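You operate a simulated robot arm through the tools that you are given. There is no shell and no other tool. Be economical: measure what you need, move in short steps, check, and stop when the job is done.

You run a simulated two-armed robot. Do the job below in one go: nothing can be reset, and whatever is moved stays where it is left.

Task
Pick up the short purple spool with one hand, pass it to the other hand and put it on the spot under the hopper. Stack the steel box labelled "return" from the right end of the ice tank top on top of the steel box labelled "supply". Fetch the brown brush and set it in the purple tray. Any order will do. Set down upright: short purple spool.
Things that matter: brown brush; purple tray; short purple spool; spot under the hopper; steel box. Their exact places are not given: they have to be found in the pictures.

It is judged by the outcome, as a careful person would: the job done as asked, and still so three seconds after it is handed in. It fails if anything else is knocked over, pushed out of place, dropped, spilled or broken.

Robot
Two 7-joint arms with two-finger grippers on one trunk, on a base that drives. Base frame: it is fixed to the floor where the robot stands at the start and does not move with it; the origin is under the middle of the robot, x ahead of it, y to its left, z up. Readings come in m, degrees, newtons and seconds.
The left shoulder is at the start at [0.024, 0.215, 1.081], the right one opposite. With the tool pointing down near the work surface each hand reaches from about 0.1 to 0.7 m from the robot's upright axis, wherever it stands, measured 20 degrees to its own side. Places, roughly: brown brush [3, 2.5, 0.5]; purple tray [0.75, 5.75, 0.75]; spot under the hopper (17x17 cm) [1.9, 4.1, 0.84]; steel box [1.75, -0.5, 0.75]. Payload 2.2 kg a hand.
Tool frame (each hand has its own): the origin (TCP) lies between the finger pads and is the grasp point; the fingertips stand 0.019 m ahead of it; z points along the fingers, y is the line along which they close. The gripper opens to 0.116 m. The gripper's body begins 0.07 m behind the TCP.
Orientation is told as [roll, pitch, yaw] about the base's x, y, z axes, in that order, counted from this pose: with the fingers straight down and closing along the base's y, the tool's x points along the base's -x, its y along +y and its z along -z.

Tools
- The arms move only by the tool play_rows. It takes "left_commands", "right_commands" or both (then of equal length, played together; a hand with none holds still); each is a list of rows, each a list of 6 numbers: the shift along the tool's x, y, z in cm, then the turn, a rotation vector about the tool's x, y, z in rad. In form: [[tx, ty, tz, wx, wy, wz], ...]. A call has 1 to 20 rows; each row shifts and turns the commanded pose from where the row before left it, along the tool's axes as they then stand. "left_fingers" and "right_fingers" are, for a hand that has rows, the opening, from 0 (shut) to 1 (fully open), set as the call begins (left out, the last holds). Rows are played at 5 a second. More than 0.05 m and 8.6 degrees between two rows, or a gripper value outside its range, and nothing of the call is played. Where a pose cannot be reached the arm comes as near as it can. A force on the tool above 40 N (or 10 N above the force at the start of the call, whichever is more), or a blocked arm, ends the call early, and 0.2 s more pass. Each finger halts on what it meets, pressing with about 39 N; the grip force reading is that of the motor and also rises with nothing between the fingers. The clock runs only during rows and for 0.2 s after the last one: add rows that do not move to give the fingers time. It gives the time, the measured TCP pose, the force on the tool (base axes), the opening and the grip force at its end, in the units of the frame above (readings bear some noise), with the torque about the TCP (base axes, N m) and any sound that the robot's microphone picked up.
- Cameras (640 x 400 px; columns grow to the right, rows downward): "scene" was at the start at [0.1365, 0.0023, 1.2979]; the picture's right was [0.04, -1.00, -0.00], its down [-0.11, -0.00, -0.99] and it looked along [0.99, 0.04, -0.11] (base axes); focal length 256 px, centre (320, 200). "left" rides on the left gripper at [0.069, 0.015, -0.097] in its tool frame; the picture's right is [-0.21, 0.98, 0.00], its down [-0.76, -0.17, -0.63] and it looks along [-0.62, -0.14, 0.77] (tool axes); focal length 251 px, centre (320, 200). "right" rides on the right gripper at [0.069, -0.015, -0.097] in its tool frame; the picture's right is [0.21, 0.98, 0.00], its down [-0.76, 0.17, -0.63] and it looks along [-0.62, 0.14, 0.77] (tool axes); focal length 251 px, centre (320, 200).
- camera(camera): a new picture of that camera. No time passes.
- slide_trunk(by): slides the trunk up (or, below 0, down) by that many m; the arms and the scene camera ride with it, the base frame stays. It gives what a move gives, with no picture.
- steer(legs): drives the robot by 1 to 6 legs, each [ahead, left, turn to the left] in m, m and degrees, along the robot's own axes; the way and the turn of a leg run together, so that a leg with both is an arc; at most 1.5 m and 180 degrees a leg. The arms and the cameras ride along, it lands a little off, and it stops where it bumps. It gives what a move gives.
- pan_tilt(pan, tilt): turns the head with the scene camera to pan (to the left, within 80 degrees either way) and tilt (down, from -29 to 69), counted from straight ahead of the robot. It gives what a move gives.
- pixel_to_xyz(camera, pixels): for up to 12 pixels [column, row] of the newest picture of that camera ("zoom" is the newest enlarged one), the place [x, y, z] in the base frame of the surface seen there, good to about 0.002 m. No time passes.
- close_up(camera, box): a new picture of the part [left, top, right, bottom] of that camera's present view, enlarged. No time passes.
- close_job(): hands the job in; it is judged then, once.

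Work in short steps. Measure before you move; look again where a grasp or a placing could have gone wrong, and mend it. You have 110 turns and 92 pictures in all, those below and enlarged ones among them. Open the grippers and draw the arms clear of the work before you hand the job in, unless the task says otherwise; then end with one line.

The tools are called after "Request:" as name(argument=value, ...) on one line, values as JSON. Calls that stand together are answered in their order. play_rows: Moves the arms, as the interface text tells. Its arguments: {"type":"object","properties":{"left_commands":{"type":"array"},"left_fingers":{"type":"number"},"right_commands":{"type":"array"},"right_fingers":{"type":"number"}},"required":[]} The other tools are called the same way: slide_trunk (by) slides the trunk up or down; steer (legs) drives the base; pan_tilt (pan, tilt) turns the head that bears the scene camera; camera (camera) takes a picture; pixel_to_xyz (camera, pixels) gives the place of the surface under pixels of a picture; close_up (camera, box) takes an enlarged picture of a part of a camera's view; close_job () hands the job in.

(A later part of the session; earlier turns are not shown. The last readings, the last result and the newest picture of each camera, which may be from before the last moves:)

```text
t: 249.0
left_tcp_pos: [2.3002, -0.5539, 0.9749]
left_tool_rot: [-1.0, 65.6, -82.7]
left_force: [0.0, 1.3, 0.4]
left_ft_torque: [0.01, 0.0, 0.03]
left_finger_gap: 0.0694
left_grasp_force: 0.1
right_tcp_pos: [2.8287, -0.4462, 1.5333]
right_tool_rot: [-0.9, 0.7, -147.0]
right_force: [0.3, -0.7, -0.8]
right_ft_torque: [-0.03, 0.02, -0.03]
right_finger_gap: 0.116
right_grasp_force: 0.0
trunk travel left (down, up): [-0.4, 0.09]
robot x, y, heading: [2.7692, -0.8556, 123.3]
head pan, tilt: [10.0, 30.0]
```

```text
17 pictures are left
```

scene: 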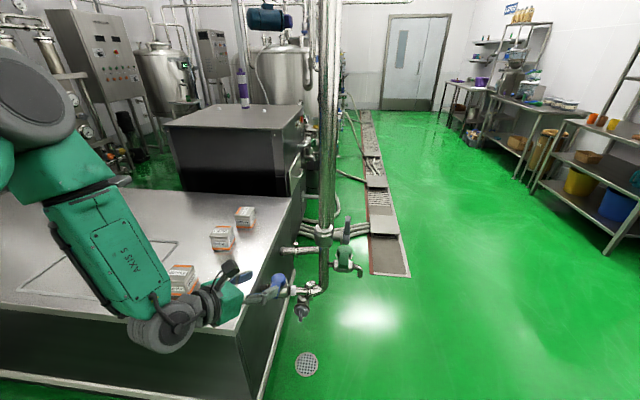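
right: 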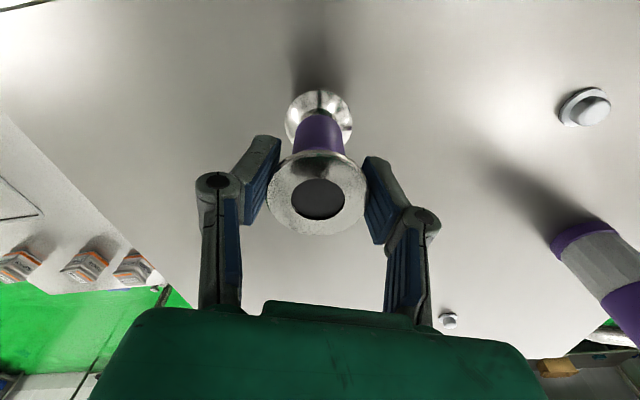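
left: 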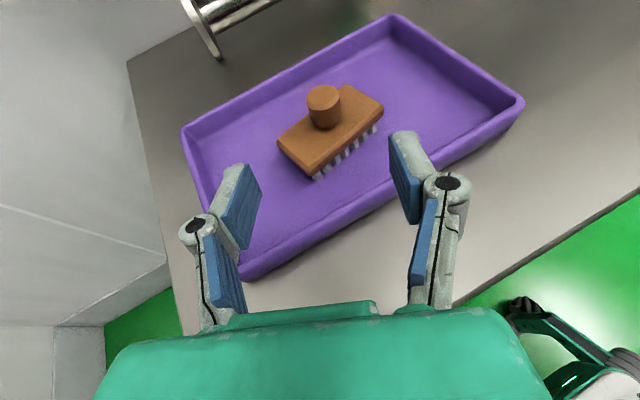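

All three boxes are visible; zoom to read labels and measure them.

Request:
close_up(camera="scene", box=[150, 195, 270, 305])

Request:
pixel_to_xyz(camera="scene", pixels=[[245, 210], [240, 219], [222, 230], [222, 242], [180, 269], [182, 283], [291, 199], [242, 330], [100, 318], [172, 300], [325, 250], [265, 285]])

```text
3.64 times, centred on (210, 250) of scene
```

zoom: 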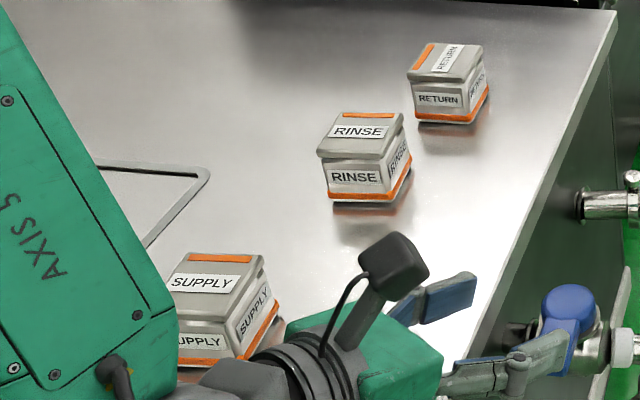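

```text
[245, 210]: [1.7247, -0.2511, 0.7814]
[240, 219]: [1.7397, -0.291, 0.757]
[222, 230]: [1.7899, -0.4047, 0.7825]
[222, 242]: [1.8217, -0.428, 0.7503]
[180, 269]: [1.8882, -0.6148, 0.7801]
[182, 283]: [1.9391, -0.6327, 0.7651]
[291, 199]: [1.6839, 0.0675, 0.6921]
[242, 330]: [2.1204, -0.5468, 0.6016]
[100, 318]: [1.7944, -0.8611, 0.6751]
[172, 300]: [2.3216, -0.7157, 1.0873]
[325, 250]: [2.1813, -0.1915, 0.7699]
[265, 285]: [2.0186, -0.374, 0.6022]
```

Measure the corners of RETURN's and SUPPLY's lids.

Request:
pixel_to_xyz(camera="zoom", pixels=[[431, 46], [481, 47], [467, 80], [410, 76], [183, 256], [262, 257], [235, 310], [445, 60], [440, 110], [475, 95], [360, 125], [215, 280]])

```text
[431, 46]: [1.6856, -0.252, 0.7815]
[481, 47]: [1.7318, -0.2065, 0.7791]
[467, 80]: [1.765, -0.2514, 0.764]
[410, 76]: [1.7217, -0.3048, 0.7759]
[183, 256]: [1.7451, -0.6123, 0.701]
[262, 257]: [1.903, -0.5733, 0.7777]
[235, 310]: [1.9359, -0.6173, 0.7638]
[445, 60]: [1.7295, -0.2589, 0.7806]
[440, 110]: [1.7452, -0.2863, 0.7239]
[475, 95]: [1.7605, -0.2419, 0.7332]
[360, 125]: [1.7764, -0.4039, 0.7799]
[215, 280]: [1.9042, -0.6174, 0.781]
```

RETURN lid centre ≈(1.726,−0.254), edges at ≈41°/131°, top 0.78; SUPPLY ≈(1.895,−0.613). I set the left hand to 45° nose-down and yaw it ≈33° left to align with RETURN's faces, testing wrist limits here.

Request:
play_rows(left_commands=[[0, 0, 0, 0, -0.117, 0], [0, 0, 0, 0, -0.117, 0], [0, 0, 0, 0, -0.117, 0], [0, 0, 0, 0.1, 0, -0.1], [0, 0, 0, 0.1, 0, -0.1], [0, 0, 0, 0.1, 0, -0.1], [0, 0, 0, 0.1, 0, -0.1], [0, 0, 0, 0, 0, 0]], left_fingers=1)

```text
t: 250.8
left_tcp_pos: [2.2104, -0.5758, 1.0071]
left_tool_rot: [2.9, 43.9, -46.4]
left_force: [-0.3, -0.2, 0.8]
left_ft_torque: [0.0, -0.02, -0.01]
left_finger_gap: 0.1162
left_grasp_force: 0.1
left hand out of reach, approached as far as the arm can: row 5, 6, 7
right_tcp_pos: [2.8245, -0.4507, 1.5334]
right_tool_rot: [-0.8, 0.8, -147.0]
right_force: [-1.2, -1.0, 0.6]
right_ft_torque: [-0.01, -0.01, 0.03]
right_finger_gap: 0.116
right_grasp_force: 0.1
trunk travel left (down, up): [-0.4, 0.09]
robot x, y, heading: [2.7691, -0.8551, 123.3]
head pan, tilt: [10.0, 30.0]
```

The hand is oriented (heading ≈133°, 46° down) though it shifted slightly. Drive to the stance at the tank's long edge and lower the trunk.

Request:
steer(legs=[[0, 0, 2], [0, 0.25, 0], [0.33, 0, 0]])

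Request:
slide_trunk(by=-0.1)

Request:
camera(camera="left")

```text
t: 254.8
left_tcp_pos: [1.8114, -0.5053, 1.015]
left_tool_rot: [1.8, 44.8, -45.1]
left_force: [-0.7, -1.6, -0.3]
left_ft_torque: [0.11, -0.05, -0.06]
left_finger_gap: 0.1162
left_grasp_force: 0.0
right_tcp_pos: [2.408, -0.3533, 1.5414]
right_tool_rot: [-1.5, 1.3, -143.1]
right_force: [-1.0, -1.5, 1.2]
right_ft_torque: [0.07, -0.09, 0.0]
right_finger_gap: 0.1162
right_grasp_force: 0.1
trunk travel left (down, up): [-0.4, 0.09]
robot x, y, heading: [2.3822, -0.75, 126.9]
head pan, tilt: [10.0, 30.0]
```

```text
t: 256.1
left_tcp_pos: [1.805, -0.5094, 0.9084]
left_tool_rot: [2.2, 44.6, -44.9]
left_force: [0.4, -0.8, 0.0]
left_ft_torque: [0.01, -0.05, 0.0]
left_finger_gap: 0.1159
left_grasp_force: 0.0
right_tcp_pos: [2.3993, -0.3573, 1.4389]
right_tool_rot: [-1.4, 1.6, -143.0]
right_force: [0.0, 0.3, -0.7]
right_ft_torque: [-0.01, -0.03, 0.03]
right_finger_gap: 0.116
right_grasp_force: 0.0
trunk travel left (down, up): [-0.3, 0.19]
robot x, y, heading: [2.3842, -0.7533, 127.1]
head pan, tilt: [10.0, 30.0]
```

```text
15 pictures are left
```

left: 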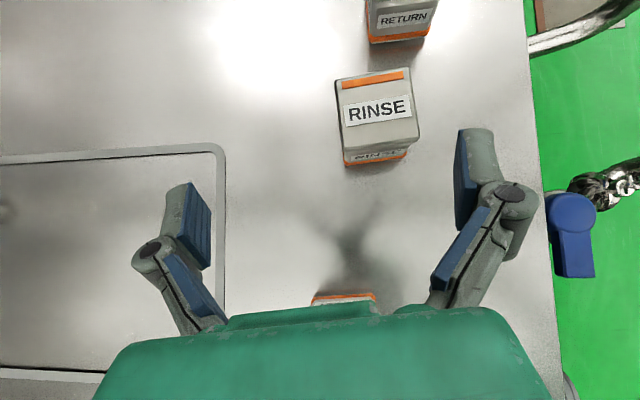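

The hand hovers between SUPPLY and RINSE, well aligned. Ease the base 4 cm closer, then reach the hand toward above RETURN.

Request:
steer(legs=[[0.04, 0, 0]])

Request:
play_rows(left_commands=[[2.3, 2, 2.3, 0, 0, 0], [2.3, 2, 2.3, 0, 0, 0], [2.3, 2, 2.3, 0, 0, 0], [2.3, 2, 2.3, 0, 0, 0], [2.3, 2, 2.3, 0, 0, 0], [2.3, 2, 2.3, 0, 0, 0], [0, 0, 0, 0, 0, 0]])

Request:
camera(camera="left")

```text
t: 257.0
left_tcp_pos: [1.7832, -0.5345, 0.9072]
left_tool_rot: [2.6, 44.5, -41.8]
left_force: [-0.7, 3.0, 1.4]
left_ft_torque: [-0.15, -0.02, 0.1]
left_finger_gap: 0.1159
left_grasp_force: 0.2
right_tcp_pos: [2.367, -0.3569, 1.4406]
right_tool_rot: [-1.5, 1.9, -140.4]
right_force: [1.8, 0.8, -1.8]
right_ft_torque: [0.02, 0.1, -0.02]
right_finger_gap: 0.1159
right_grasp_force: 0.1
trunk travel left (down, up): [-0.3, 0.19]
robot x, y, heading: [2.3715, -0.7436, 129.7]
head pan, tilt: [10.0, 30.0]
```

```text
t: 258.6
left_tcp_pos: [1.7214, -0.3201, 0.9041]
left_tool_rot: [3.3, 44.5, -41.3]
left_force: [-0.1, -0.4, 1.0]
left_ft_torque: [-0.01, 0.03, -0.02]
left_finger_gap: 0.1162
left_grasp_force: 0.0
right_tcp_pos: [2.3585, -0.3657, 1.442]
right_tool_rot: [-1.5, 2.5, -140.4]
right_force: [-0.8, -0.7, 1.0]
right_ft_torque: [0.03, 0.08, -0.01]
right_finger_gap: 0.1157
right_grasp_force: 0.1
trunk travel left (down, up): [-0.3, 0.19]
robot x, y, heading: [2.3714, -0.7475, 129.7]
head pan, tilt: [10.0, 30.0]
```

```text
14 pictures are left
```

left: 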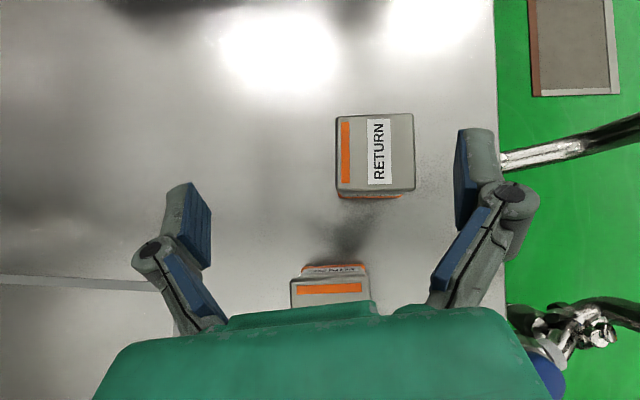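

RETURN is squarely aligned at (376,153). Measure its lid.

Request:
pixel_to_xyz(camera="left", pixels=[[340, 120], [411, 118], [412, 185], [340, 186], [376, 153], [376, 192], [545, 150]])

```text
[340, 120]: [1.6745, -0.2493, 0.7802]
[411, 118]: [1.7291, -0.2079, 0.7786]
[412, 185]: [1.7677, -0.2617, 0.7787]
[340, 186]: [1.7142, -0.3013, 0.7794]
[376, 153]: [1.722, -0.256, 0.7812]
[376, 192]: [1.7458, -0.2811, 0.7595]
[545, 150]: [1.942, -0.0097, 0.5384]
```

Centre (1.721,−0.255). Align over it, then descend along the vertical to z≈0.742.

Request:
play_rows(left_commands=[[1.53, 2.45, 1.5, 0, 0, 0], [1.53, 2.45, 1.5, 0, 0, 0], [-2.83, 0, 2.88, 0, 0, 0], [-2.83, 0, 2.88, 0, 0, 0], [0, 0, 0, 0, 0, 0]])

Request:
camera(camera="left")

```text
t: 259.8
left_tcp_pos: [1.7232, -0.2505, 0.8263]
left_tool_rot: [3.5, 44.6, -41.2]
left_force: [-0.8, 0.7, 0.1]
left_ft_torque: [-0.04, 0.04, 0.01]
left_finger_gap: 0.1163
left_grasp_force: 0.0
right_tcp_pos: [2.3558, -0.3682, 1.4406]
right_tool_rot: [-1.5, 2.7, -140.4]
right_force: [-0.7, -0.8, 0.7]
right_ft_torque: [0.05, 0.02, -0.02]
right_finger_gap: 0.1162
right_grasp_force: 0.0
trunk travel left (down, up): [-0.3, 0.19]
robot x, y, heading: [2.3757, -0.7453, 129.9]
head pan, tilt: [10.0, 30.0]
```

```text
13 pictures are left
```

left: 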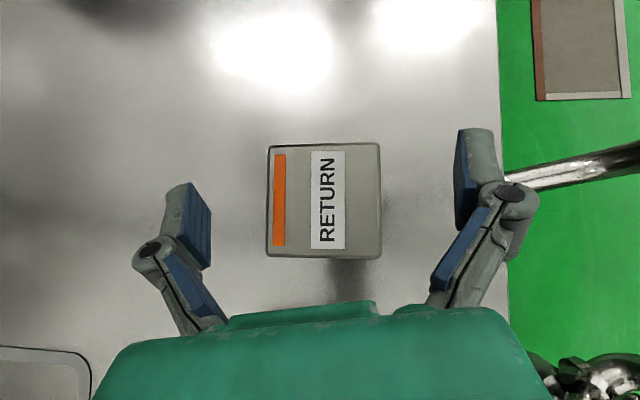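

Centred. Descend 8.4 cm and close.

Request:
play_rows(left_commands=[[-2.1, 0, 2.1, 0, 0, 0], [-2.1, 0, 2.0, 0, 0, 0], [-1.75, 0, 1.75, 0, 0, 0], [0, 0, 0, 0, 0, 0]])

Request:
play_rows(left_commands=[[0, 0, 0, 0, 0, 0], [0, 0, 0, 0, 0, 0], [0, 0, 0, 0, 0, 0], [0, 0, 0, 0, 0, 0]], left_fingers=0)

Request:
camera(camera="left")

```text
t: 260.8
left_tcp_pos: [1.7255, -0.2501, 0.7419]
left_tool_rot: [3.4, 44.3, -41.2]
left_force: [0.4, -1.3, 2.2]
left_ft_torque: [-0.04, 0.01, 0.01]
left_finger_gap: 0.1159
left_grasp_force: 0.1
right_tcp_pos: [2.3548, -0.3672, 1.441]
right_tool_rot: [-1.3, 2.6, -140.5]
right_force: [-0.8, 0.3, -0.8]
right_ft_torque: [0.02, -0.02, -0.02]
right_finger_gap: 0.1161
right_grasp_force: 0.1
trunk travel left (down, up): [-0.3, 0.19]
robot x, y, heading: [2.3692, -0.7468, 129.8]
head pan, tilt: [10.0, 30.0]
```

```text
t: 261.8
left_tcp_pos: [1.7273, -0.2493, 0.7439]
left_tool_rot: [3.5, 44.4, -41.2]
left_force: [0.4, 0.6, 2.4]
left_ft_torque: [0.2, -0.3, -0.1]
left_finger_gap: 0.0882
left_grasp_force: 38.6
right_tcp_pos: [2.3548, -0.3675, 1.4404]
right_tool_rot: [-1.6, 2.6, -140.4]
right_force: [1.0, 0.7, 0.1]
right_ft_torque: [-0.01, 0.03, 0.03]
right_finger_gap: 0.1161
right_grasp_force: 0.0
trunk travel left (down, up): [-0.3, 0.19]
robot x, y, heading: [2.3731, -0.7499, 129.7]
head pan, tilt: [10.0, 30.0]
```

```text
12 pictures are left
```

left: 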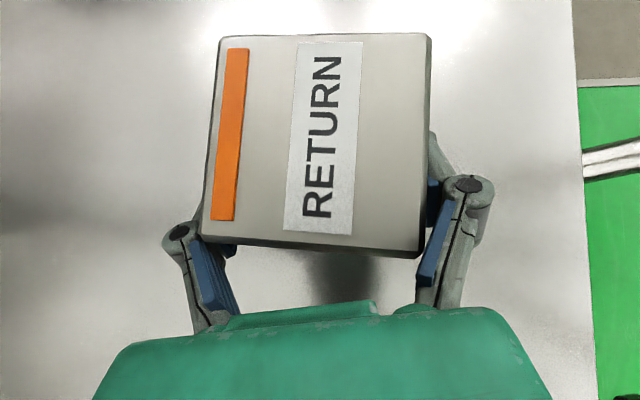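

Gripped at 88 mm with 38.6 N. Lift a little and verify.

Request:
play_rows(left_commands=[[1.4, 0, -1.4, 0, 0, 0], [1.4, 0, -1.4, 0, 0, 0], [0, 0, 0, 0, 0, 0]])

Request:
camera(camera="left")

```text
t: 262.6
left_tcp_pos: [1.724, -0.2515, 0.7811]
left_tool_rot: [3.4, 44.3, -41.2]
left_force: [1.2, 0.4, -3.5]
left_ft_torque: [-0.03, -0.04, 0.02]
left_finger_gap: 0.0872
left_grasp_force: 39.0
right_tcp_pos: [2.3538, -0.3665, 1.4411]
right_tool_rot: [-1.4, 2.5, -140.5]
right_force: [-0.2, -0.1, -0.2]
right_ft_torque: [0.02, -0.02, -0.02]
right_finger_gap: 0.1159
right_grasp_force: 0.0
trunk travel left (down, up): [-0.3, 0.19]
robot x, y, heading: [2.3778, -0.7493, 129.8]
head pan, tilt: [10.0, 30.0]
```

```text
11 pictures are left
```

left: 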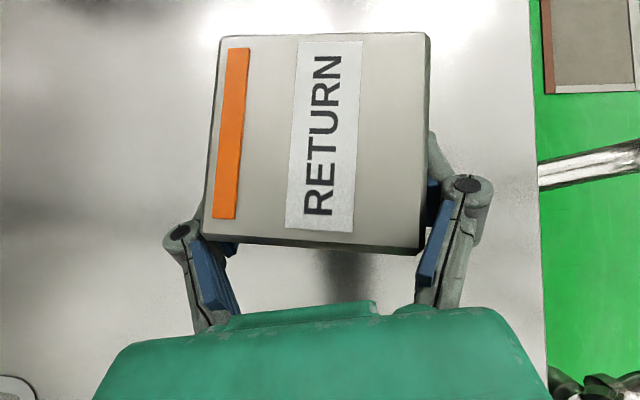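

Box held (≈−3.5 N). Lift to clear the others, then carry it with the base (back 0.385 m, left 0.10 m) toward above SUPPLY.

Request:
play_rows(left_commands=[[2.1, 0, -2.14, 0, 0, 0], [2.1, 0, -2.14, 0, 0, 0], [2.45, 0, -2.5, 0, 0, 0]])

Request:
steer(legs=[[-0.385, 0, 0], [0, 0.095, 0]])

Request:
play_rows(left_commands=[[0, 0, 0, 0, 0, 0], [0, 0, 0, 0, 0, 0], [0, 0, 0, 0, 0, 0]])

Request:
camera(camera="scene")

```text
t: 263.4
left_tcp_pos: [1.7223, -0.2563, 0.8789]
left_tool_rot: [3.4, 44.3, -41.2]
left_force: [0.1, 0.2, -3.8]
left_ft_torque: [-0.05, 0.02, 0.02]
left_finger_gap: 0.086
left_grasp_force: 39.1
right_tcp_pos: [2.3558, -0.3683, 1.4412]
right_tool_rot: [-1.5, 2.6, -140.4]
right_force: [0.2, 0.3, -0.4]
right_ft_torque: [0.04, 0.01, -0.01]
right_finger_gap: 0.1162
right_grasp_force: 0.1
trunk travel left (down, up): [-0.3, 0.19]
robot x, y, heading: [2.3719, -0.7453, 129.8]
head pan, tilt: [10.0, 30.0]
```

```text
t: 266.5
left_tcp_pos: [1.9228, -0.5815, 0.8844]
left_tool_rot: [1.3, 44.7, -43.4]
left_force: [2.9, 1.7, -3.5]
left_ft_torque: [-0.16, 0.11, 0.14]
left_finger_gap: 0.0851
left_grasp_force: 39.2
right_tcp_pos: [2.5655, -0.6881, 1.4326]
right_tool_rot: [-1.2, 0.8, -140.6]
right_force: [2.1, 0.7, 0.9]
right_ft_torque: [-0.17, 0.12, 0.01]
right_finger_gap: 0.1158
right_grasp_force: 0.1
trunk travel left (down, up): [-0.3, 0.19]
robot x, y, heading: [2.5515, -1.0951, 129.2]
head pan, tilt: [10.0, 30.0]
```

```text
t: 267.3
left_tcp_pos: [1.9244, -0.5819, 0.8833]
left_tool_rot: [2.0, 44.8, -42.9]
left_force: [1.2, 0.7, -3.1]
left_ft_torque: [-0.09, 0.04, 0.06]
left_finger_gap: 0.0846
left_grasp_force: 38.7
right_tcp_pos: [2.5613, -0.6901, 1.4309]
right_tool_rot: [-0.6, 1.1, -140.8]
right_force: [1.0, 1.2, 0.3]
right_ft_torque: [-0.08, 0.06, -0.02]
right_finger_gap: 0.1158
right_grasp_force: 0.0
trunk travel left (down, up): [-0.3, 0.19]
robot x, y, heading: [2.5518, -1.0961, 129.7]
head pan, tilt: [10.0, 30.0]
```

```text
10 pictures are left
```

scene: 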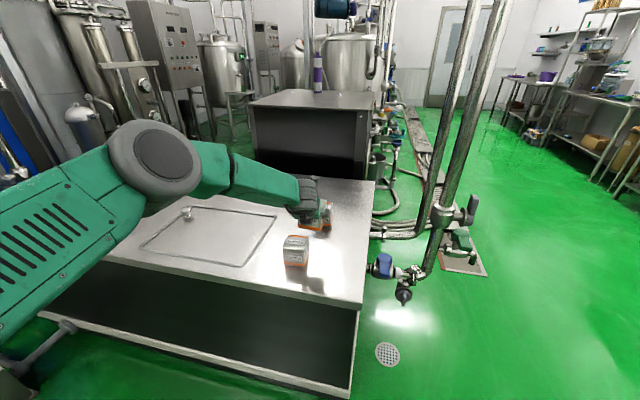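

The visible near box at (296,250) should be SUPPLY; zoom and measure.

Request:
close_up(camera="scene", box=[260, 170, 360, 280])

Request:
pixel_to_xyz(camera="scene", pixels=[[297, 241], [287, 238], [308, 238], [306, 247], [286, 246], [296, 258], [318, 225], [330, 215], [326, 205], [300, 200]])

```text
3.64 times, centred on (310, 225) of scene
```

zoom: 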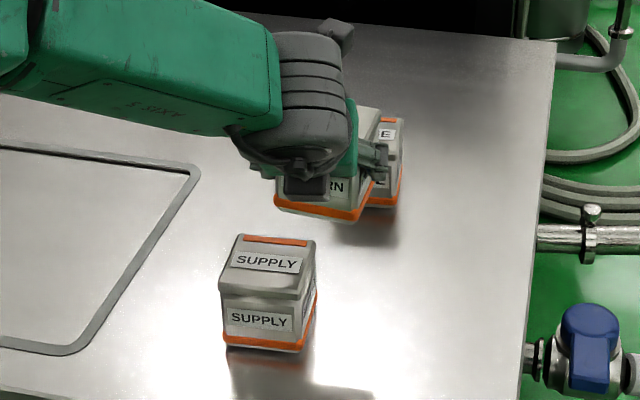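

```text
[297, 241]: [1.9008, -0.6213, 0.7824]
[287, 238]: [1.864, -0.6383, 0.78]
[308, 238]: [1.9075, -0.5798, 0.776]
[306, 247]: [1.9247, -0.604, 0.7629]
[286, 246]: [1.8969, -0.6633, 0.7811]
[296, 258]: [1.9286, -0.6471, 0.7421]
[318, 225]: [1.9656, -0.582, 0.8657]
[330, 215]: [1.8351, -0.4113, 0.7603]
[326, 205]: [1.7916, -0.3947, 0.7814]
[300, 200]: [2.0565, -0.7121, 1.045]
```

Get precise corners of SUPPLY's lid and of the held box.

Request:
pixel_to_xyz(camera="zoom", pixels=[[240, 237], [313, 243], [300, 290], [222, 281], [268, 263], [228, 345], [298, 350], [280, 205], [350, 217], [370, 185], [365, 115], [382, 115]])

Request:
camera(camera="left")

Request:
pixel_to_xyz(camera="left", pixels=[[225, 40], [425, 40], [415, 240], [210, 230], [318, 140]])

```text
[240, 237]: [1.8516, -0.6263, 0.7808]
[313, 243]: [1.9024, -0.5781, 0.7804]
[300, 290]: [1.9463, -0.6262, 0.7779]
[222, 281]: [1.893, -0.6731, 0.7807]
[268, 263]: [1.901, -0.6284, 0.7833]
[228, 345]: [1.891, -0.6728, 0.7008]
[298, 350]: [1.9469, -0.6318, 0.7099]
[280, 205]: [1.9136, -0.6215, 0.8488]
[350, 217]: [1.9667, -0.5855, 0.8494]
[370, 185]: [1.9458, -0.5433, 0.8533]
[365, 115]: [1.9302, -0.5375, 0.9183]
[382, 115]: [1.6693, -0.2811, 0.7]
```

```text
8 pictures are left
```

left: 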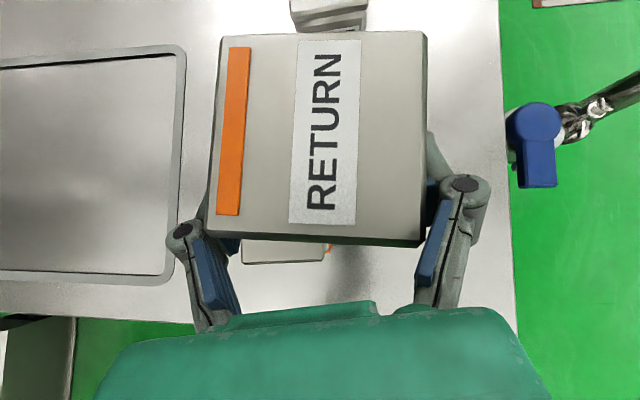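

```text
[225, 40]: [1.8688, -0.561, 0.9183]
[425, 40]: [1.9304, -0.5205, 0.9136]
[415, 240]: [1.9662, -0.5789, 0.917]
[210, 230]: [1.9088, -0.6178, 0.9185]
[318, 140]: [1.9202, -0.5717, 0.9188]
```

SUPPLY lid centre (1.898,−0.626) at 42°, held box centre (1.919,−0.570) at 34°, level, bottom ≈0.837. I rotate 8° about vertical and shift to align.

Request:
play_rows(left_commands=[[0, 0, 0, 0.1, 0, -0.1], [-0.82, -2.75, -0.83, 0, 0, 0], [-0.82, -2.75, -0.83, 0, 0, 0], [0, 0, 0, 0, 0, 0], [0, 0, 0, 0, 0, 0]])

Request:
camera(camera="left")

Request:
pixel_to_xyz(camera="left", pixels=[[225, 40], [425, 40], [415, 235], [212, 225], [318, 140]])

```text
t: 268.5
left_tcp_pos: [1.9074, -0.6456, 0.8822]
left_tool_rot: [2.2, 44.6, -34.5]
left_force: [0.3, 0.6, -3.1]
left_ft_torque: [-0.07, -0.01, 0.03]
left_finger_gap: 0.0844
left_grasp_force: 39.1
right_tcp_pos: [2.557, -0.699, 1.4361]
right_tool_rot: [-1.4, 1.3, -140.8]
right_force: [0.2, 0.1, 0.5]
right_ft_torque: [-0.03, 0.06, 0.01]
right_finger_gap: 0.116
right_grasp_force: 0.0
trunk travel left (down, up): [-0.3, 0.19]
robot x, y, heading: [2.5503, -1.0926, 129.6]
head pan, tilt: [10.0, 30.0]
```

```text
7 pictures are left
```

left: 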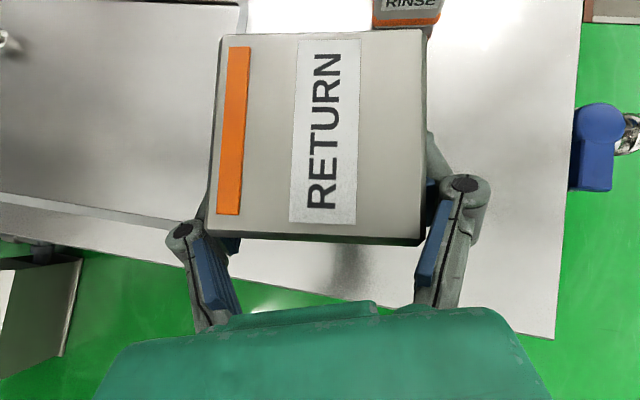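

```text
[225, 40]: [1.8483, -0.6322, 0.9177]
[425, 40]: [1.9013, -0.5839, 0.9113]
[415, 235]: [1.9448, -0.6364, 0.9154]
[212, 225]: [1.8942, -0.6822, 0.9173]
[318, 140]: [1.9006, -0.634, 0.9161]
```

Held box now aligned (42°), 8 mm off in y; correct and lower 4.5 cm, then feel for contact.

Request:
play_rows(left_commands=[[0.25, 0.69, 0.25, 0, 0, 0], [-1.57, 0, 1.6, 0, 0, 0], [-1.4, 0, 1.42, 0, 0, 0], [0, 0, 0, 0, 0, 0]])

Request:
close_up(camera="scene", box=[260, 170, 360, 280])

Request:
pixel_to_xyz(camera="zoom", pixels=[[225, 280], [260, 285], [300, 290], [225, 270], [300, 275], [260, 270], [260, 300], [230, 230], [300, 250]])

```text
t: 269.5
left_tcp_pos: [1.8813, -0.6582, 0.8334]
left_tool_rot: [4.1, 44.1, -32.8]
left_force: [-2.2, -1.4, -3.7]
left_ft_torque: [-0.01, -0.11, -0.06]
left_finger_gap: 0.0841
left_grasp_force: 39.1
right_tcp_pos: [2.5205, -0.729, 1.4406]
right_tool_rot: [-1.4, 3.1, -140.5]
right_force: [-1.5, -0.8, -0.2]
right_ft_torque: [0.1, -0.07, 0.04]
right_finger_gap: 0.1158
right_grasp_force: 0.1
trunk travel left (down, up): [-0.3, 0.19]
robot x, y, heading: [2.547, -1.0962, 129.4]
head pan, tilt: [10.0, 30.0]
```

```text
3.64 times, centred on (310, 225) of scene
```

zoom: 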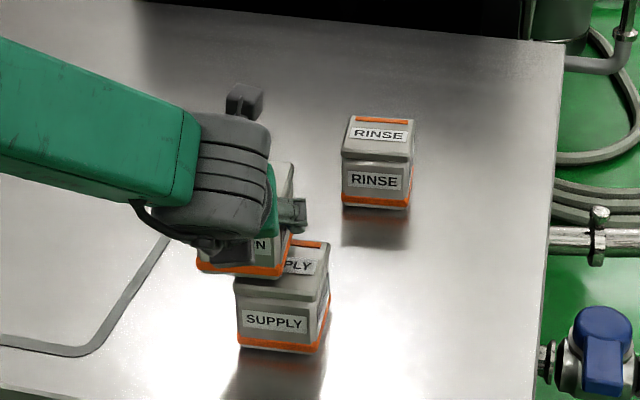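

```text
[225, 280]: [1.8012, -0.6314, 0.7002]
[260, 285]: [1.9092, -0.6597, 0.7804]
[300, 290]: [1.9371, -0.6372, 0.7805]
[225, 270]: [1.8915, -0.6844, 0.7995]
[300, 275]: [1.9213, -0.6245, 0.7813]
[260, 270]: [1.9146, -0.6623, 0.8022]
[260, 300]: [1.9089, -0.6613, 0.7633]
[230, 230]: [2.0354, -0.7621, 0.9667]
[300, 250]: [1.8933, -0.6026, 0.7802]
```

The robot is still swaying (TCP off by ~2 cm). Let it settle and re-measure.

Request:
play_rows(left_commands=[[0, 0, 0, 0, 0, 0], [0, 0, 0, 0, 0, 0], [0, 0, 0, 0, 0, 0], [0, 0, 0, 0, 0, 0], [0, 0, 0, 0, 0, 0], [0, 0, 0, 0, 0, 0], [0, 0, 0, 0, 0, 0], [0, 0, 0, 0, 0, 0]])

Request:
play_rows(left_commands=[[0, 0, 0, 0, 0, 0], [0, 0, 0, 0, 0, 0]])

Request:
play_rows(left_commands=[[0, 0, 0, 0, 0, 0], [0, 0, 0, 0, 0, 0], [0, 0, 0, 0, 0, 0]])

```text
t: 271.5
left_tcp_pos: [1.8742, -0.6674, 0.8345]
left_tool_rot: [4.5, 44.1, -32.4]
left_force: [0.8, -1.0, -3.5]
left_ft_torque: [-0.05, -0.05, 0.02]
left_finger_gap: 0.0841
left_grasp_force: 38.7
right_tcp_pos: [2.508, -0.7373, 1.44]
right_tool_rot: [-0.5, 3.7, -140.5]
right_force: [-1.3, -1.7, 0.2]
right_ft_torque: [0.03, -0.07, 0.03]
right_finger_gap: 0.1161
right_grasp_force: 0.0
trunk travel left (down, up): [-0.3, 0.19]
robot x, y, heading: [2.5408, -1.1047, 129.7]
head pan, tilt: [10.0, 30.0]
stopped in row 8 (left hand): the arm was blocked; the commanded pose is now the measured one
```

```text
t: 272.1
left_tcp_pos: [1.8707, -0.6697, 0.8343]
left_tool_rot: [4.4, 44.2, -32.4]
left_force: [-0.7, -0.4, -3.7]
left_ft_torque: [0.01, -0.11, -0.02]
left_finger_gap: 0.084
left_grasp_force: 39.1
right_tcp_pos: [2.5077, -0.7426, 1.442]
right_tool_rot: [-1.2, 3.7, -140.4]
right_force: [-1.6, -1.1, -0.1]
right_ft_torque: [0.11, -0.1, 0.02]
right_finger_gap: 0.1158
right_grasp_force: 0.0
trunk travel left (down, up): [-0.3, 0.19]
robot x, y, heading: [2.5367, -1.1012, 129.6]
head pan, tilt: [10.0, 30.0]
```

```text
t: 272.9
left_tcp_pos: [1.8809, -0.66, 0.8364]
left_tool_rot: [3.7, 44.4, -33.1]
left_force: [0.3, -0.2, -2.9]
left_ft_torque: [-0.02, -0.06, -0.01]
left_finger_gap: 0.0839
left_grasp_force: 39.2
right_tcp_pos: [2.5253, -0.7297, 1.4404]
right_tool_rot: [-1.3, 2.9, -140.4]
right_force: [-0.7, 0.5, 0.1]
right_ft_torque: [0.03, -0.02, -0.01]
right_finger_gap: 0.1163
right_grasp_force: 0.0
trunk travel left (down, up): [-0.3, 0.19]
robot x, y, heading: [2.5437, -1.1029, 129.6]
head pan, tilt: [10.0, 30.0]
```

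Still slightly swaying; take a left picture and measure the held lid for a correction.

Request:
camera(camera="left")

Request:
pixel_to_xyz(camera="left", pixels=[[225, 40], [425, 40], [415, 235], [212, 225], [318, 140]])

Request:
play_rows(left_commands=[[0, 0, 0, 0, 0, 0]])

```text
5 pictures are left
```

left: 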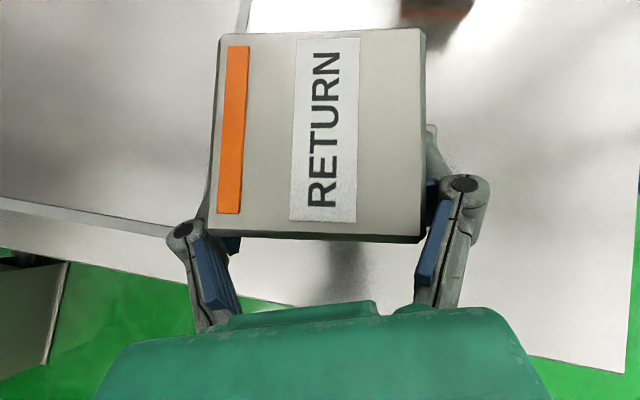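

```text
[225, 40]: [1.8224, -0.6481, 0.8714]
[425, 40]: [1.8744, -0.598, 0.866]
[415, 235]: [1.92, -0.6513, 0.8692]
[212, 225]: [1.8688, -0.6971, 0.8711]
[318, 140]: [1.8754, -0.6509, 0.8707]
```

```text
t: 273.3
left_tcp_pos: [1.883, -0.6591, 0.8368]
left_tool_rot: [3.6, 44.4, -33.2]
left_force: [0.1, 0.6, -3.0]
left_ft_torque: [0.02, -0.03, -0.06]
left_finger_gap: 0.0841
left_grasp_force: 39.0
right_tcp_pos: [2.5239, -0.7249, 1.4359]
right_tool_rot: [-0.6, 2.9, -140.4]
right_force: [-1.5, -0.1, 0.8]
right_ft_torque: [0.01, -0.04, 0.02]
right_finger_gap: 0.1161
right_grasp_force: 0.1
trunk travel left (down, up): [-0.3, 0.19]
robot x, y, heading: [2.543, -1.0984, 129.6]
head pan, tilt: [10.0, 30.0]
```

Held box is 3.5 cm off, 8 mm above SUPPLY. Shift slowly, rising 5 mm.

Request:
play_rows(left_commands=[[0.35, 0, -0.36, 0, 0, 0], [-0.17, 0.84, -0.17, 0, 0, 0], [-0.17, 0.84, -0.17, 0, 0, 0], [-0.18, 0.84, -0.18, 0, 0, 0], [-0.18, 0.83, -0.18, 0, 0, 0], [0, 0, 0, 0, 0, 0], [0, 0, 0, 0, 0, 0], [0, 0, 0, 0, 0, 0], [0, 0, 0, 0, 0, 0]])

Request:
play_rows(left_commands=[[0, 0, 0, 0, 0, 0], [0, 0, 0, 0, 0, 0]])

```text
t: 275.5
left_tcp_pos: [1.9148, -0.6376, 0.8449]
left_tool_rot: [4.4, 44.4, -32.7]
left_force: [0.1, -1.4, -3.4]
left_ft_torque: [-0.02, -0.01, -0.03]
left_finger_gap: 0.0839
left_grasp_force: 39.7
right_tcp_pos: [2.5244, -0.733, 1.4394]
right_tool_rot: [-0.9, 3.3, -140.6]
right_force: [-1.6, -0.3, 0.5]
right_ft_torque: [0.07, -0.05, 0.01]
right_finger_gap: 0.1161
right_grasp_force: 0.0
trunk travel left (down, up): [-0.3, 0.19]
robot x, y, heading: [2.5484, -1.0964, 129.2]
head pan, tilt: [10.0, 30.0]
stopped in row 9 (left hand): the arm was blocked; the commanded pose is now the measured one
```

```text
t: 276.3
left_tcp_pos: [1.9345, -0.6239, 0.8492]
left_tool_rot: [4.0, 44.7, -33.5]
left_force: [-0.5, -0.1, -2.7]
left_ft_torque: [-0.02, -0.06, -0.05]
left_finger_gap: 0.0834
left_grasp_force: 39.2
right_tcp_pos: [2.546, -0.7199, 1.4372]
right_tool_rot: [-0.4, 2.4, -140.7]
right_force: [0.0, -1.3, 0.3]
right_ft_torque: [0.08, -0.04, -0.01]
right_finger_gap: 0.116
right_grasp_force: 0.0
trunk travel left (down, up): [-0.3, 0.19]
robot x, y, heading: [2.5536, -1.0909, 129.2]
head pan, tilt: [10.0, 30.0]
stopped in row 2 (left hand): the arm was blocked; the commanded pose is now the measured one
```

The arm is near a joint stop and drifts when loaded against it. I'll use trunk and base for the last adjustments; raise 2 cm and read the settled pose.

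Request:
slide_trunk(by=0.02)

Request:
pan_tilt(pan=12, tilt=30)

Request:
pan_tilt(pan=10, tilt=30)

```text
t: 277.0
left_tcp_pos: [1.9521, -0.6089, 0.8731]
left_tool_rot: [2.5, 45.0, -34.8]
left_force: [1.3, 0.6, -3.4]
left_ft_torque: [-0.09, 0.05, 0.09]
left_finger_gap: 0.0837
left_grasp_force: 38.8
right_tcp_pos: [2.5709, -0.6944, 1.4507]
right_tool_rot: [-0.2, 1.3, -140.8]
right_force: [0.7, 0.2, -0.4]
right_ft_torque: [-0.1, 0.13, -0.02]
right_finger_gap: 0.1157
right_grasp_force: 0.0
trunk travel left (down, up): [-0.32, 0.17]
robot x, y, heading: [2.5598, -1.083, 129.6]
head pan, tilt: [10.0, 30.0]
```

```text
t: 277.6
left_tcp_pos: [1.9317, -0.626, 0.8677]
left_tool_rot: [4.3, 44.8, -33.3]
left_force: [0.3, 0.4, -3.5]
left_ft_torque: [-0.04, -0.03, -0.03]
left_finger_gap: 0.0839
left_grasp_force: 38.7
right_tcp_pos: [2.5373, -0.7181, 1.4546]
right_tool_rot: [0.2, 2.6, -140.8]
right_force: [-0.3, 0.3, -0.1]
right_ft_torque: [-0.05, -0.02, 0.02]
right_finger_gap: 0.1162
right_grasp_force: 0.1
trunk travel left (down, up): [-0.32, 0.17]
robot x, y, heading: [2.5575, -1.0882, 129.3]
head pan, tilt: [12.0, 30.0]
```

```text
t: 278.2
left_tcp_pos: [1.9138, -0.6398, 0.8656]
left_tool_rot: [5.3, 44.4, -32.3]
left_force: [-1.3, -1.4, -3.0]
left_ft_torque: [0.03, -0.14, -0.11]
left_finger_gap: 0.0838
left_grasp_force: 38.8
right_tcp_pos: [2.5181, -0.7408, 1.4615]
right_tool_rot: [-0.4, 3.7, -140.7]
right_force: [-1.6, -0.3, 0.0]
right_ft_torque: [0.11, -0.07, -0.01]
right_finger_gap: 0.1157
right_grasp_force: 0.0
trunk travel left (down, up): [-0.32, 0.17]
robot x, y, heading: [2.5519, -1.0942, 129.4]
head pan, tilt: [10.0, 30.0]
```

The robot rocks slowly; my hold-rows keep resetting the pose mid-sway. I let it damp by idling only the right hand.

Request:
play_rows(right_commands=[[0, 0, 0, 0, 0, 0], [0, 0, 0, 0, 0, 0], [0, 0, 0, 0, 0, 0], [0, 0, 0, 0, 0, 0], [0, 0, 0, 0, 0, 0], [0, 0, 0, 0, 0, 0], [0, 0, 0, 0, 0, 0], [0, 0, 0, 0, 0, 0], [0, 0, 0, 0, 0, 0], [0, 0, 0, 0, 0, 0], [0, 0, 0, 0, 0, 0], [0, 0, 0, 0, 0, 0], [0, 0, 0, 0, 0, 0], [0, 0, 0, 0, 0, 0], [0, 0, 0, 0, 0, 0], [0, 0, 0, 0, 0, 0], [0, 0, 0, 0, 0, 0], [0, 0, 0, 0, 0, 0], [0, 0, 0, 0, 0, 0], [0, 0, 0, 0, 0, 0]])

Request:
pan_tilt(pan=11, tilt=30)

Request:
pan_tilt(pan=10, tilt=30)

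```text
t: 282.4
left_tcp_pos: [1.9345, -0.6239, 0.8704]
left_tool_rot: [3.9, 44.8, -33.5]
left_force: [-0.4, -0.4, -3.6]
left_ft_torque: [-0.09, -0.06, 0.04]
left_finger_gap: 0.0836
left_grasp_force: 38.7
right_tcp_pos: [2.5457, -0.7181, 1.4568]
right_tool_rot: [-0.5, 2.1, -140.7]
right_force: [-0.6, 0.5, -0.3]
right_ft_torque: [0.02, 0.05, 0.0]
right_finger_gap: 0.1159
right_grasp_force: 0.1
trunk travel left (down, up): [-0.32, 0.17]
robot x, y, heading: [2.557, -1.0875, 129.3]
head pan, tilt: [10.0, 30.0]
```

```text
t: 283.1
left_tcp_pos: [1.9601, -0.604, 0.8741]
left_tool_rot: [2.1, 45.2, -35.3]
left_force: [2.1, 1.9, -3.7]
left_ft_torque: [-0.12, 0.08, 0.12]
left_finger_gap: 0.0836
left_grasp_force: 38.8
right_tcp_pos: [2.578, -0.6881, 1.4478]
right_tool_rot: [0.0, 0.7, -140.9]
right_force: [1.1, 1.0, 0.8]
right_ft_torque: [-0.09, 0.07, 0.02]
right_finger_gap: 0.116
right_grasp_force: 0.0
trunk travel left (down, up): [-0.32, 0.17]
robot x, y, heading: [2.561, -1.0868, 129.6]
head pan, tilt: [11.0, 30.0]
```

```text
t: 283.7
left_tcp_pos: [1.9157, -0.638, 0.8646]
left_tool_rot: [5.3, 44.4, -32.3]
left_force: [-1.8, -1.0, -3.2]
left_ft_torque: [-0.02, -0.06, -0.04]
left_finger_gap: 0.0835
left_grasp_force: 38.2
right_tcp_pos: [2.5163, -0.7371, 1.4583]
right_tool_rot: [0.2, 3.7, -140.7]
right_force: [-0.6, -0.4, -0.5]
right_ft_torque: [0.04, -0.09, 0.0]
right_finger_gap: 0.1159
right_grasp_force: 0.0
trunk travel left (down, up): [-0.32, 0.17]
robot x, y, heading: [2.5508, -1.0939, 129.4]
head pan, tilt: [10.0, 30.0]
```

The robot is rocking at the edge of its front support. I draw the right arm back and outward to shift the weight rearward.

Request:
play_rows(right_commands=[[2.5, 3.5, 0, 0, 0, 0], [2.5, 3.5, 0, 0, 0, 0], [2.5, 3.5, 0, 0, 0, 0], [2.5, 3.5, 0, 0, 0, 0], [2.5, 3.5, 0, 0, 0, 0], [2.5, 3.5, 0, 0, 0, 0], [0, 0, 0, 0, 0, 0], [0, 0, 0, 0, 0, 0], [0, 0, 0, 0, 0, 0], [0, 0, 0, 0, 0, 0], [0, 0, 0, 0, 0, 0], [0, 0, 0, 0, 0, 0], [0, 0, 0, 0, 0, 0], [0, 0, 0, 0, 0, 0]])

Request:
pan_tilt(pan=9, tilt=30)

Request:
pan_tilt(pan=10, tilt=30)

```text
t: 286.9
left_tcp_pos: [1.9332, -0.6294, 0.8713]
left_tool_rot: [5.5, 44.7, -32.7]
left_force: [-0.2, -1.5, -2.8]
left_ft_torque: [0.06, -0.08, -0.01]
left_finger_gap: 0.0835
left_grasp_force: 39.2
right_tcp_pos: [2.5349, -0.7334, 1.4616]
right_tool_rot: [-0.4, 3.2, -140.7]
right_force: [-0.7, -0.8, -0.1]
right_ft_torque: [0.09, -0.05, -0.01]
right_finger_gap: 0.1162
right_grasp_force: 0.1
right hand out of reach, approached as far as the arm can: row 1, 2, 3, 4, 5, 6
trunk travel left (down, up): [-0.32, 0.17]
robot x, y, heading: [2.5632, -1.0844, 129.6]
head pan, tilt: [10.0, 30.0]
stopped in row 14 (right hand): the arm was blocked; the commanded pose is now the measured one
```

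```text
t: 287.5
left_tcp_pos: [1.9717, -0.5963, 0.8778]
left_tool_rot: [2.5, 45.5, -35.2]
left_force: [1.1, 1.3, -3.0]
left_ft_torque: [-0.11, 0.05, 0.07]
left_finger_gap: 0.0833
left_grasp_force: 39.1
right_tcp_pos: [2.5884, -0.6842, 1.4493]
right_tool_rot: [0.1, 0.6, -140.9]
right_force: [0.7, 1.6, 0.5]
right_ft_torque: [-0.1, 0.12, 0.01]
right_finger_gap: 0.1159
right_grasp_force: 0.0
trunk travel left (down, up): [-0.32, 0.17]
robot x, y, heading: [2.5722, -1.0737, 129.4]
head pan, tilt: [9.0, 30.0]
```

```text
t: 288.1
left_tcp_pos: [1.9357, -0.626, 0.8689]
left_tool_rot: [5.3, 44.7, -32.9]
left_force: [-0.6, -0.6, -3.1]
left_ft_torque: [-0.04, -0.05, -0.03]
left_finger_gap: 0.0833
left_grasp_force: 39.0
right_tcp_pos: [2.5343, -0.7247, 1.4552]
right_tool_rot: [0.6, 3.2, -140.6]
right_force: [-0.2, 0.2, -0.8]
right_ft_torque: [0.03, -0.05, -0.02]
right_finger_gap: 0.1159
right_grasp_force: 0.0
trunk travel left (down, up): [-0.32, 0.17]
robot x, y, heading: [2.5614, -1.0854, 129.7]
head pan, tilt: [10.0, 30.0]
```

The rocking is sideways (left-heavy). I move the right hand down and out to the right for balance.

Request:
play_rows(right_commands=[[0, 0, 4, 0, 0, 0], [0, 0, 4, 0, 0, 0], [2, 0, 4, 0, 0, 0], [3, 0, 3, 0, 0, 0], [4, 0, 1, 0, 0, 0], [4, 0, 0, 0, 0, 0], [4, 0, 0, 0, 0, 0], [4, 0, 0, 0, 0, 0], [4, 0, 0, 0, 0, 0], [0, 0, 0, 0, 0, 0], [0, 0, 0, 0, 0, 0], [0, 0, 0, 0, 0, 0], [0, 0, 0, 0, 0, 0], [0, 0, 0, 0, 0, 0], [0, 0, 0, 0, 0, 0], [0, 0, 0, 0, 0, 0]])

Request:
pan_tilt(pan=9.8, tilt=30)

Request:
pan_tilt(pan=10, tilt=30)

```text
t: 291.7
left_tcp_pos: [1.957, -0.6137, 0.8784]
left_tool_rot: [2.9, 45.3, -34.6]
left_force: [1.8, 2.5, -2.8]
left_ft_torque: [-0.11, 0.02, 0.1]
left_finger_gap: 0.0833
left_grasp_force: 38.3
right_tcp_pos: [2.7252, -0.5382, 1.282]
right_tool_rot: [-0.6, 1.0, -140.9]
right_force: [2.8, 0.7, -0.3]
right_ft_torque: [-0.05, 0.1, -0.01]
right_finger_gap: 0.1161
right_grasp_force: 0.1
right hand out of reach, approached as far as the arm can: row 8, 9
trunk travel left (down, up): [-0.32, 0.17]
robot x, y, heading: [2.5588, -1.0849, 129.4]
head pan, tilt: [10.0, 30.0]
stopped in row 16 (right hand): the arm was blocked; the commanded pose is now the measured one
```

```text
t: 292.3
left_tcp_pos: [1.9134, -0.6491, 0.8691]
left_tool_rot: [6.3, 44.6, -31.8]
left_force: [-1.3, -1.5, -2.6]
left_ft_torque: [0.0, -0.12, -0.04]
left_finger_gap: 0.0835
left_grasp_force: 38.5
right_tcp_pos: [2.6705, -0.5807, 1.3037]
right_tool_rot: [-0.7, 4.1, -140.5]
right_force: [-1.3, -1.3, 1.3]
right_ft_torque: [0.09, -0.09, 0.0]
right_finger_gap: 0.1157
right_grasp_force: 0.0
trunk travel left (down, up): [-0.32, 0.17]
robot x, y, heading: [2.5521, -1.092, 129.4]
head pan, tilt: [9.8, 30.0]
```

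```text
t: 292.9
left_tcp_pos: [1.939, -0.6256, 0.8752]
left_tool_rot: [4.1, 45.1, -33.2]
left_force: [0.2, -0.7, -3.9]
left_ft_torque: [-0.07, -0.05, -0.02]
left_finger_gap: 0.0832
left_grasp_force: 38.7
right_tcp_pos: [2.7059, -0.5525, 1.2898]
right_tool_rot: [-0.6, 2.4, -140.6]
right_force: [-0.2, 0.2, 0.5]
right_ft_torque: [-0.05, -0.03, -0.02]
right_finger_gap: 0.1159
right_grasp_force: 0.1
trunk travel left (down, up): [-0.32, 0.17]
robot x, y, heading: [2.5572, -1.0872, 129.7]
head pan, tilt: [10.0, 30.0]
```

Lateral sway persists, possibly kicked by each pose reset. I idle without arm commands for several seconds, using head tilts only.

Request:
pan_tilt(pan=10, tilt=60)

Request:
pan_tilt(pan=10, tilt=0)

Request:
pan_tilt(pan=10, tilt=60)

Request:
pan_tilt(pan=10, tilt=0)

Request:
pan_tilt(pan=10, tilt=30)

Request:
pan_tilt(pan=10, tilt=28)

Request:
pan_tilt(pan=10, tilt=30)

```text
t: 293.8
left_tcp_pos: [1.9229, -0.6404, 0.8716]
left_tool_rot: [5.3, 44.8, -32.2]
left_force: [-1.0, -1.1, -3.5]
left_ft_torque: [0.0, -0.1, -0.06]
left_finger_gap: 0.0832
left_grasp_force: 38.7
right_tcp_pos: [2.6854, -0.5692, 1.298]
right_tool_rot: [-0.7, 3.6, -140.4]
right_force: [-1.4, -0.5, 0.5]
right_ft_torque: [0.01, -0.02, 0.0]
right_finger_gap: 0.1159
right_grasp_force: 0.1
trunk travel left (down, up): [-0.32, 0.17]
robot x, y, heading: [2.5527, -1.0925, 129.5]
head pan, tilt: [10.0, 60.0]
```

```text
t: 295.1
left_tcp_pos: [1.9559, -0.6134, 0.8768]
left_tool_rot: [3.1, 45.4, -34.4]
left_force: [0.7, 0.5, -3.2]
left_ft_torque: [-0.12, -0.02, 0.1]
left_finger_gap: 0.083
left_grasp_force: 39.4
right_tcp_pos: [2.724, -0.5366, 1.2834]
right_tool_rot: [-0.6, 1.3, -140.8]
right_force: [1.1, -0.3, 0.1]
right_ft_torque: [-0.06, 0.08, 0.02]
right_finger_gap: 0.116
right_grasp_force: 0.0
trunk travel left (down, up): [-0.32, 0.17]
robot x, y, heading: [2.558, -1.0841, 129.6]
head pan, tilt: [10.0, 0.0]
```

```text
t: 296.4
left_tcp_pos: [1.9221, -0.6399, 0.8713]
left_tool_rot: [5.4, 44.9, -32.3]
left_force: [-1.7, -1.2, -2.7]
left_ft_torque: [0.0, -0.1, -0.04]
left_finger_gap: 0.0831
left_grasp_force: 39.1
right_tcp_pos: [2.6852, -0.5688, 1.2982]
right_tool_rot: [-0.5, 3.5, -140.4]
right_force: [-0.3, 0.0, 0.1]
right_ft_torque: [0.06, -0.05, 0.0]
right_finger_gap: 0.1161
right_grasp_force: 0.1
trunk travel left (down, up): [-0.32, 0.17]
robot x, y, heading: [2.5548, -1.0908, 129.5]
head pan, tilt: [10.0, 60.0]
```

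```text
t: 297.7
left_tcp_pos: [1.9563, -0.6128, 0.8781]
left_tool_rot: [3.2, 45.4, -34.5]
left_force: [1.5, 1.0, -3.9]
left_ft_torque: [-0.13, 0.01, 0.05]
left_finger_gap: 0.0832
left_grasp_force: 39.2
right_tcp_pos: [2.7241, -0.5373, 1.2822]
right_tool_rot: [-0.6, 1.3, -140.9]
right_force: [2.1, 1.0, 0.0]
right_ft_torque: [-0.05, 0.04, 0.03]
right_finger_gap: 0.1161
right_grasp_force: 0.1
trunk travel left (down, up): [-0.32, 0.17]
robot x, y, heading: [2.5628, -1.0824, 129.5]
head pan, tilt: [10.0, 0.0]
```

```text
t: 298.7
left_tcp_pos: [1.9668, -0.6045, 0.881]
left_tool_rot: [2.3, 45.5, -35.3]
left_force: [2.2, 2.2, -3.2]
left_ft_torque: [-0.1, 0.08, 0.15]
left_finger_gap: 0.0829
left_grasp_force: 38.9
right_tcp_pos: [2.7376, -0.5262, 1.2787]
right_tool_rot: [-0.7, 0.7, -140.9]
right_force: [-0.5, 0.6, -1.0]
right_ft_torque: [-0.08, 0.07, -0.01]
right_finger_gap: 0.1156
right_grasp_force: 0.0
trunk travel left (down, up): [-0.32, 0.17]
robot x, y, heading: [2.5597, -1.0847, 129.4]
head pan, tilt: [10.0, 30.0]
```

```text
t: 299.3
left_tcp_pos: [1.9235, -0.6402, 0.8712]
left_tool_rot: [5.3, 44.8, -32.2]
left_force: [-2.0, -2.0, -3.9]
left_ft_torque: [0.03, -0.13, -0.1]
left_finger_gap: 0.0827
left_grasp_force: 39.0
right_tcp_pos: [2.6848, -0.5688, 1.2976]
right_tool_rot: [-0.7, 3.5, -140.4]
right_force: [-0.4, -0.5, 0.5]
right_ft_torque: [0.03, -0.02, 0.0]
right_finger_gap: 0.1158
right_grasp_force: 0.0
trunk travel left (down, up): [-0.32, 0.17]
robot x, y, heading: [2.5542, -1.0877, 129.4]
head pan, tilt: [10.0, 28.0]
```

```text
t: 299.9
left_tcp_pos: [1.9186, -0.6428, 0.8703]
left_tool_rot: [5.6, 44.7, -32.1]
left_force: [-1.2, -1.9, -3.7]
left_ft_torque: [0.04, -0.13, -0.07]
left_finger_gap: 0.0831
left_grasp_force: 39.1
right_tcp_pos: [2.6803, -0.5724, 1.2989]
right_tool_rot: [-0.7, 3.6, -140.4]
right_force: [-0.4, 0.5, 0.8]
right_ft_torque: [0.06, -0.04, 0.01]
right_finger_gap: 0.1159
right_grasp_force: 0.0
trunk travel left (down, up): [-0.32, 0.17]
robot x, y, heading: [2.5521, -1.0915, 129.5]
head pan, tilt: [10.0, 30.0]
```

The sway is a sustained limit cycle with the trunk high. At low trunk it was steady before, so I raise the hand 20 cm by the arm and then lower the trunk 20 cm.

Request:
play_rows(left_commands=[[2.8, 0, -2.8, 0, 0, 0], [2.8, 0, -2.8, 0, 0, 0], [2.8, 0, -2.8, 0, 0, 0], [2.8, 0, -2.8, 0, 0, 0], [2.8, 0, -2.8, 0, 0, 0]])

Request:
slide_trunk(by=-0.18)

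Request:
pan_tilt(pan=10, tilt=29)

Request:
pan_tilt(pan=10, tilt=30)

Request:
pan_tilt(pan=10, tilt=29)

```text
t: 301.1
left_tcp_pos: [1.9342, -0.6343, 1.0725]
left_tool_rot: [4.2, 45.2, -33.6]
left_force: [0.4, -0.2, -2.7]
left_ft_torque: [-0.06, 0.01, -0.01]
left_finger_gap: 0.0829
left_grasp_force: 38.6
right_tcp_pos: [2.7048, -0.5539, 1.2915]
right_tool_rot: [-0.8, 2.4, -140.6]
right_force: [-0.6, 0.4, 0.7]
right_ft_torque: [0.0, -0.01, 0.03]
right_finger_gap: 0.1162
right_grasp_force: 0.0
trunk travel left (down, up): [-0.32, 0.17]
robot x, y, heading: [2.5597, -1.09, 129.3]
head pan, tilt: [10.0, 30.0]
```

```text
t: 303.1
left_tcp_pos: [1.9548, -0.6178, 0.8997]
left_tool_rot: [2.7, 45.6, -34.9]
left_force: [2.5, 1.6, -4.5]
left_ft_torque: [-0.12, 0.08, 0.13]
left_finger_gap: 0.0828
left_grasp_force: 38.9
right_tcp_pos: [2.7279, -0.5352, 1.1006]
right_tool_rot: [-0.6, 1.0, -140.8]
right_force: [0.2, 0.8, -0.7]
right_ft_torque: [-0.03, 0.01, 0.02]
right_finger_gap: 0.1158
right_grasp_force: 0.1
trunk travel left (down, up): [-0.14, 0.35]
robot x, y, heading: [2.559, -1.0837, 129.5]
head pan, tilt: [10.0, 30.0]
```

```text
t: 303.7
left_tcp_pos: [1.9552, -0.6182, 0.8971]
left_tool_rot: [2.6, 45.5, -34.8]
left_force: [2.4, 2.4, -1.7]
left_ft_torque: [-0.13, 0.05, 0.11]
left_finger_gap: 0.0829
left_grasp_force: 39.2
right_tcp_pos: [2.7283, -0.5338, 1.1009]
right_tool_rot: [-0.5, 0.9, -140.7]
right_force: [0.7, 1.0, 0.1]
right_ft_torque: [-0.12, 0.09, 0.01]
right_finger_gap: 0.116
right_grasp_force: 0.0
trunk travel left (down, up): [-0.14, 0.35]
robot x, y, heading: [2.5612, -1.0876, 129.3]
head pan, tilt: [10.0, 29.0]
```

```text
t: 304.3
left_tcp_pos: [1.914, -0.6498, 0.8879]
left_tool_rot: [5.5, 44.7, -32.2]
left_force: [-2.9, -1.8, -3.9]
left_ft_torque: [0.05, -0.14, -0.11]
left_finger_gap: 0.0826
left_grasp_force: 39.1
right_tcp_pos: [2.6852, -0.5687, 1.1188]
right_tool_rot: [-0.7, 3.5, -140.5]
right_force: [-0.5, -0.1, -0.1]
right_ft_torque: [0.0, -0.05, 0.04]
right_finger_gap: 0.1159
right_grasp_force: 0.1
trunk travel left (down, up): [-0.14, 0.35]
robot x, y, heading: [2.5511, -1.0909, 129.5]
head pan, tilt: [10.0, 30.0]
```

```text
t: 304.9
left_tcp_pos: [1.912, -0.6521, 0.8885]
left_tool_rot: [5.8, 44.7, -32.0]
left_force: [-1.5, -0.6, -3.3]
left_ft_torque: [0.03, -0.1, -0.11]
left_finger_gap: 0.083
left_grasp_force: 39.1
right_tcp_pos: [2.6841, -0.5703, 1.1203]
right_tool_rot: [-0.6, 3.8, -140.4]
right_force: [-0.5, -0.5, 0.4]
right_ft_torque: [0.1, -0.06, 0.02]
right_finger_gap: 0.1159
right_grasp_force: 0.1
trunk travel left (down, up): [-0.14, 0.35]
robot x, y, heading: [2.5459, -1.0916, 129.4]
head pan, tilt: [10.0, 29.0]
```

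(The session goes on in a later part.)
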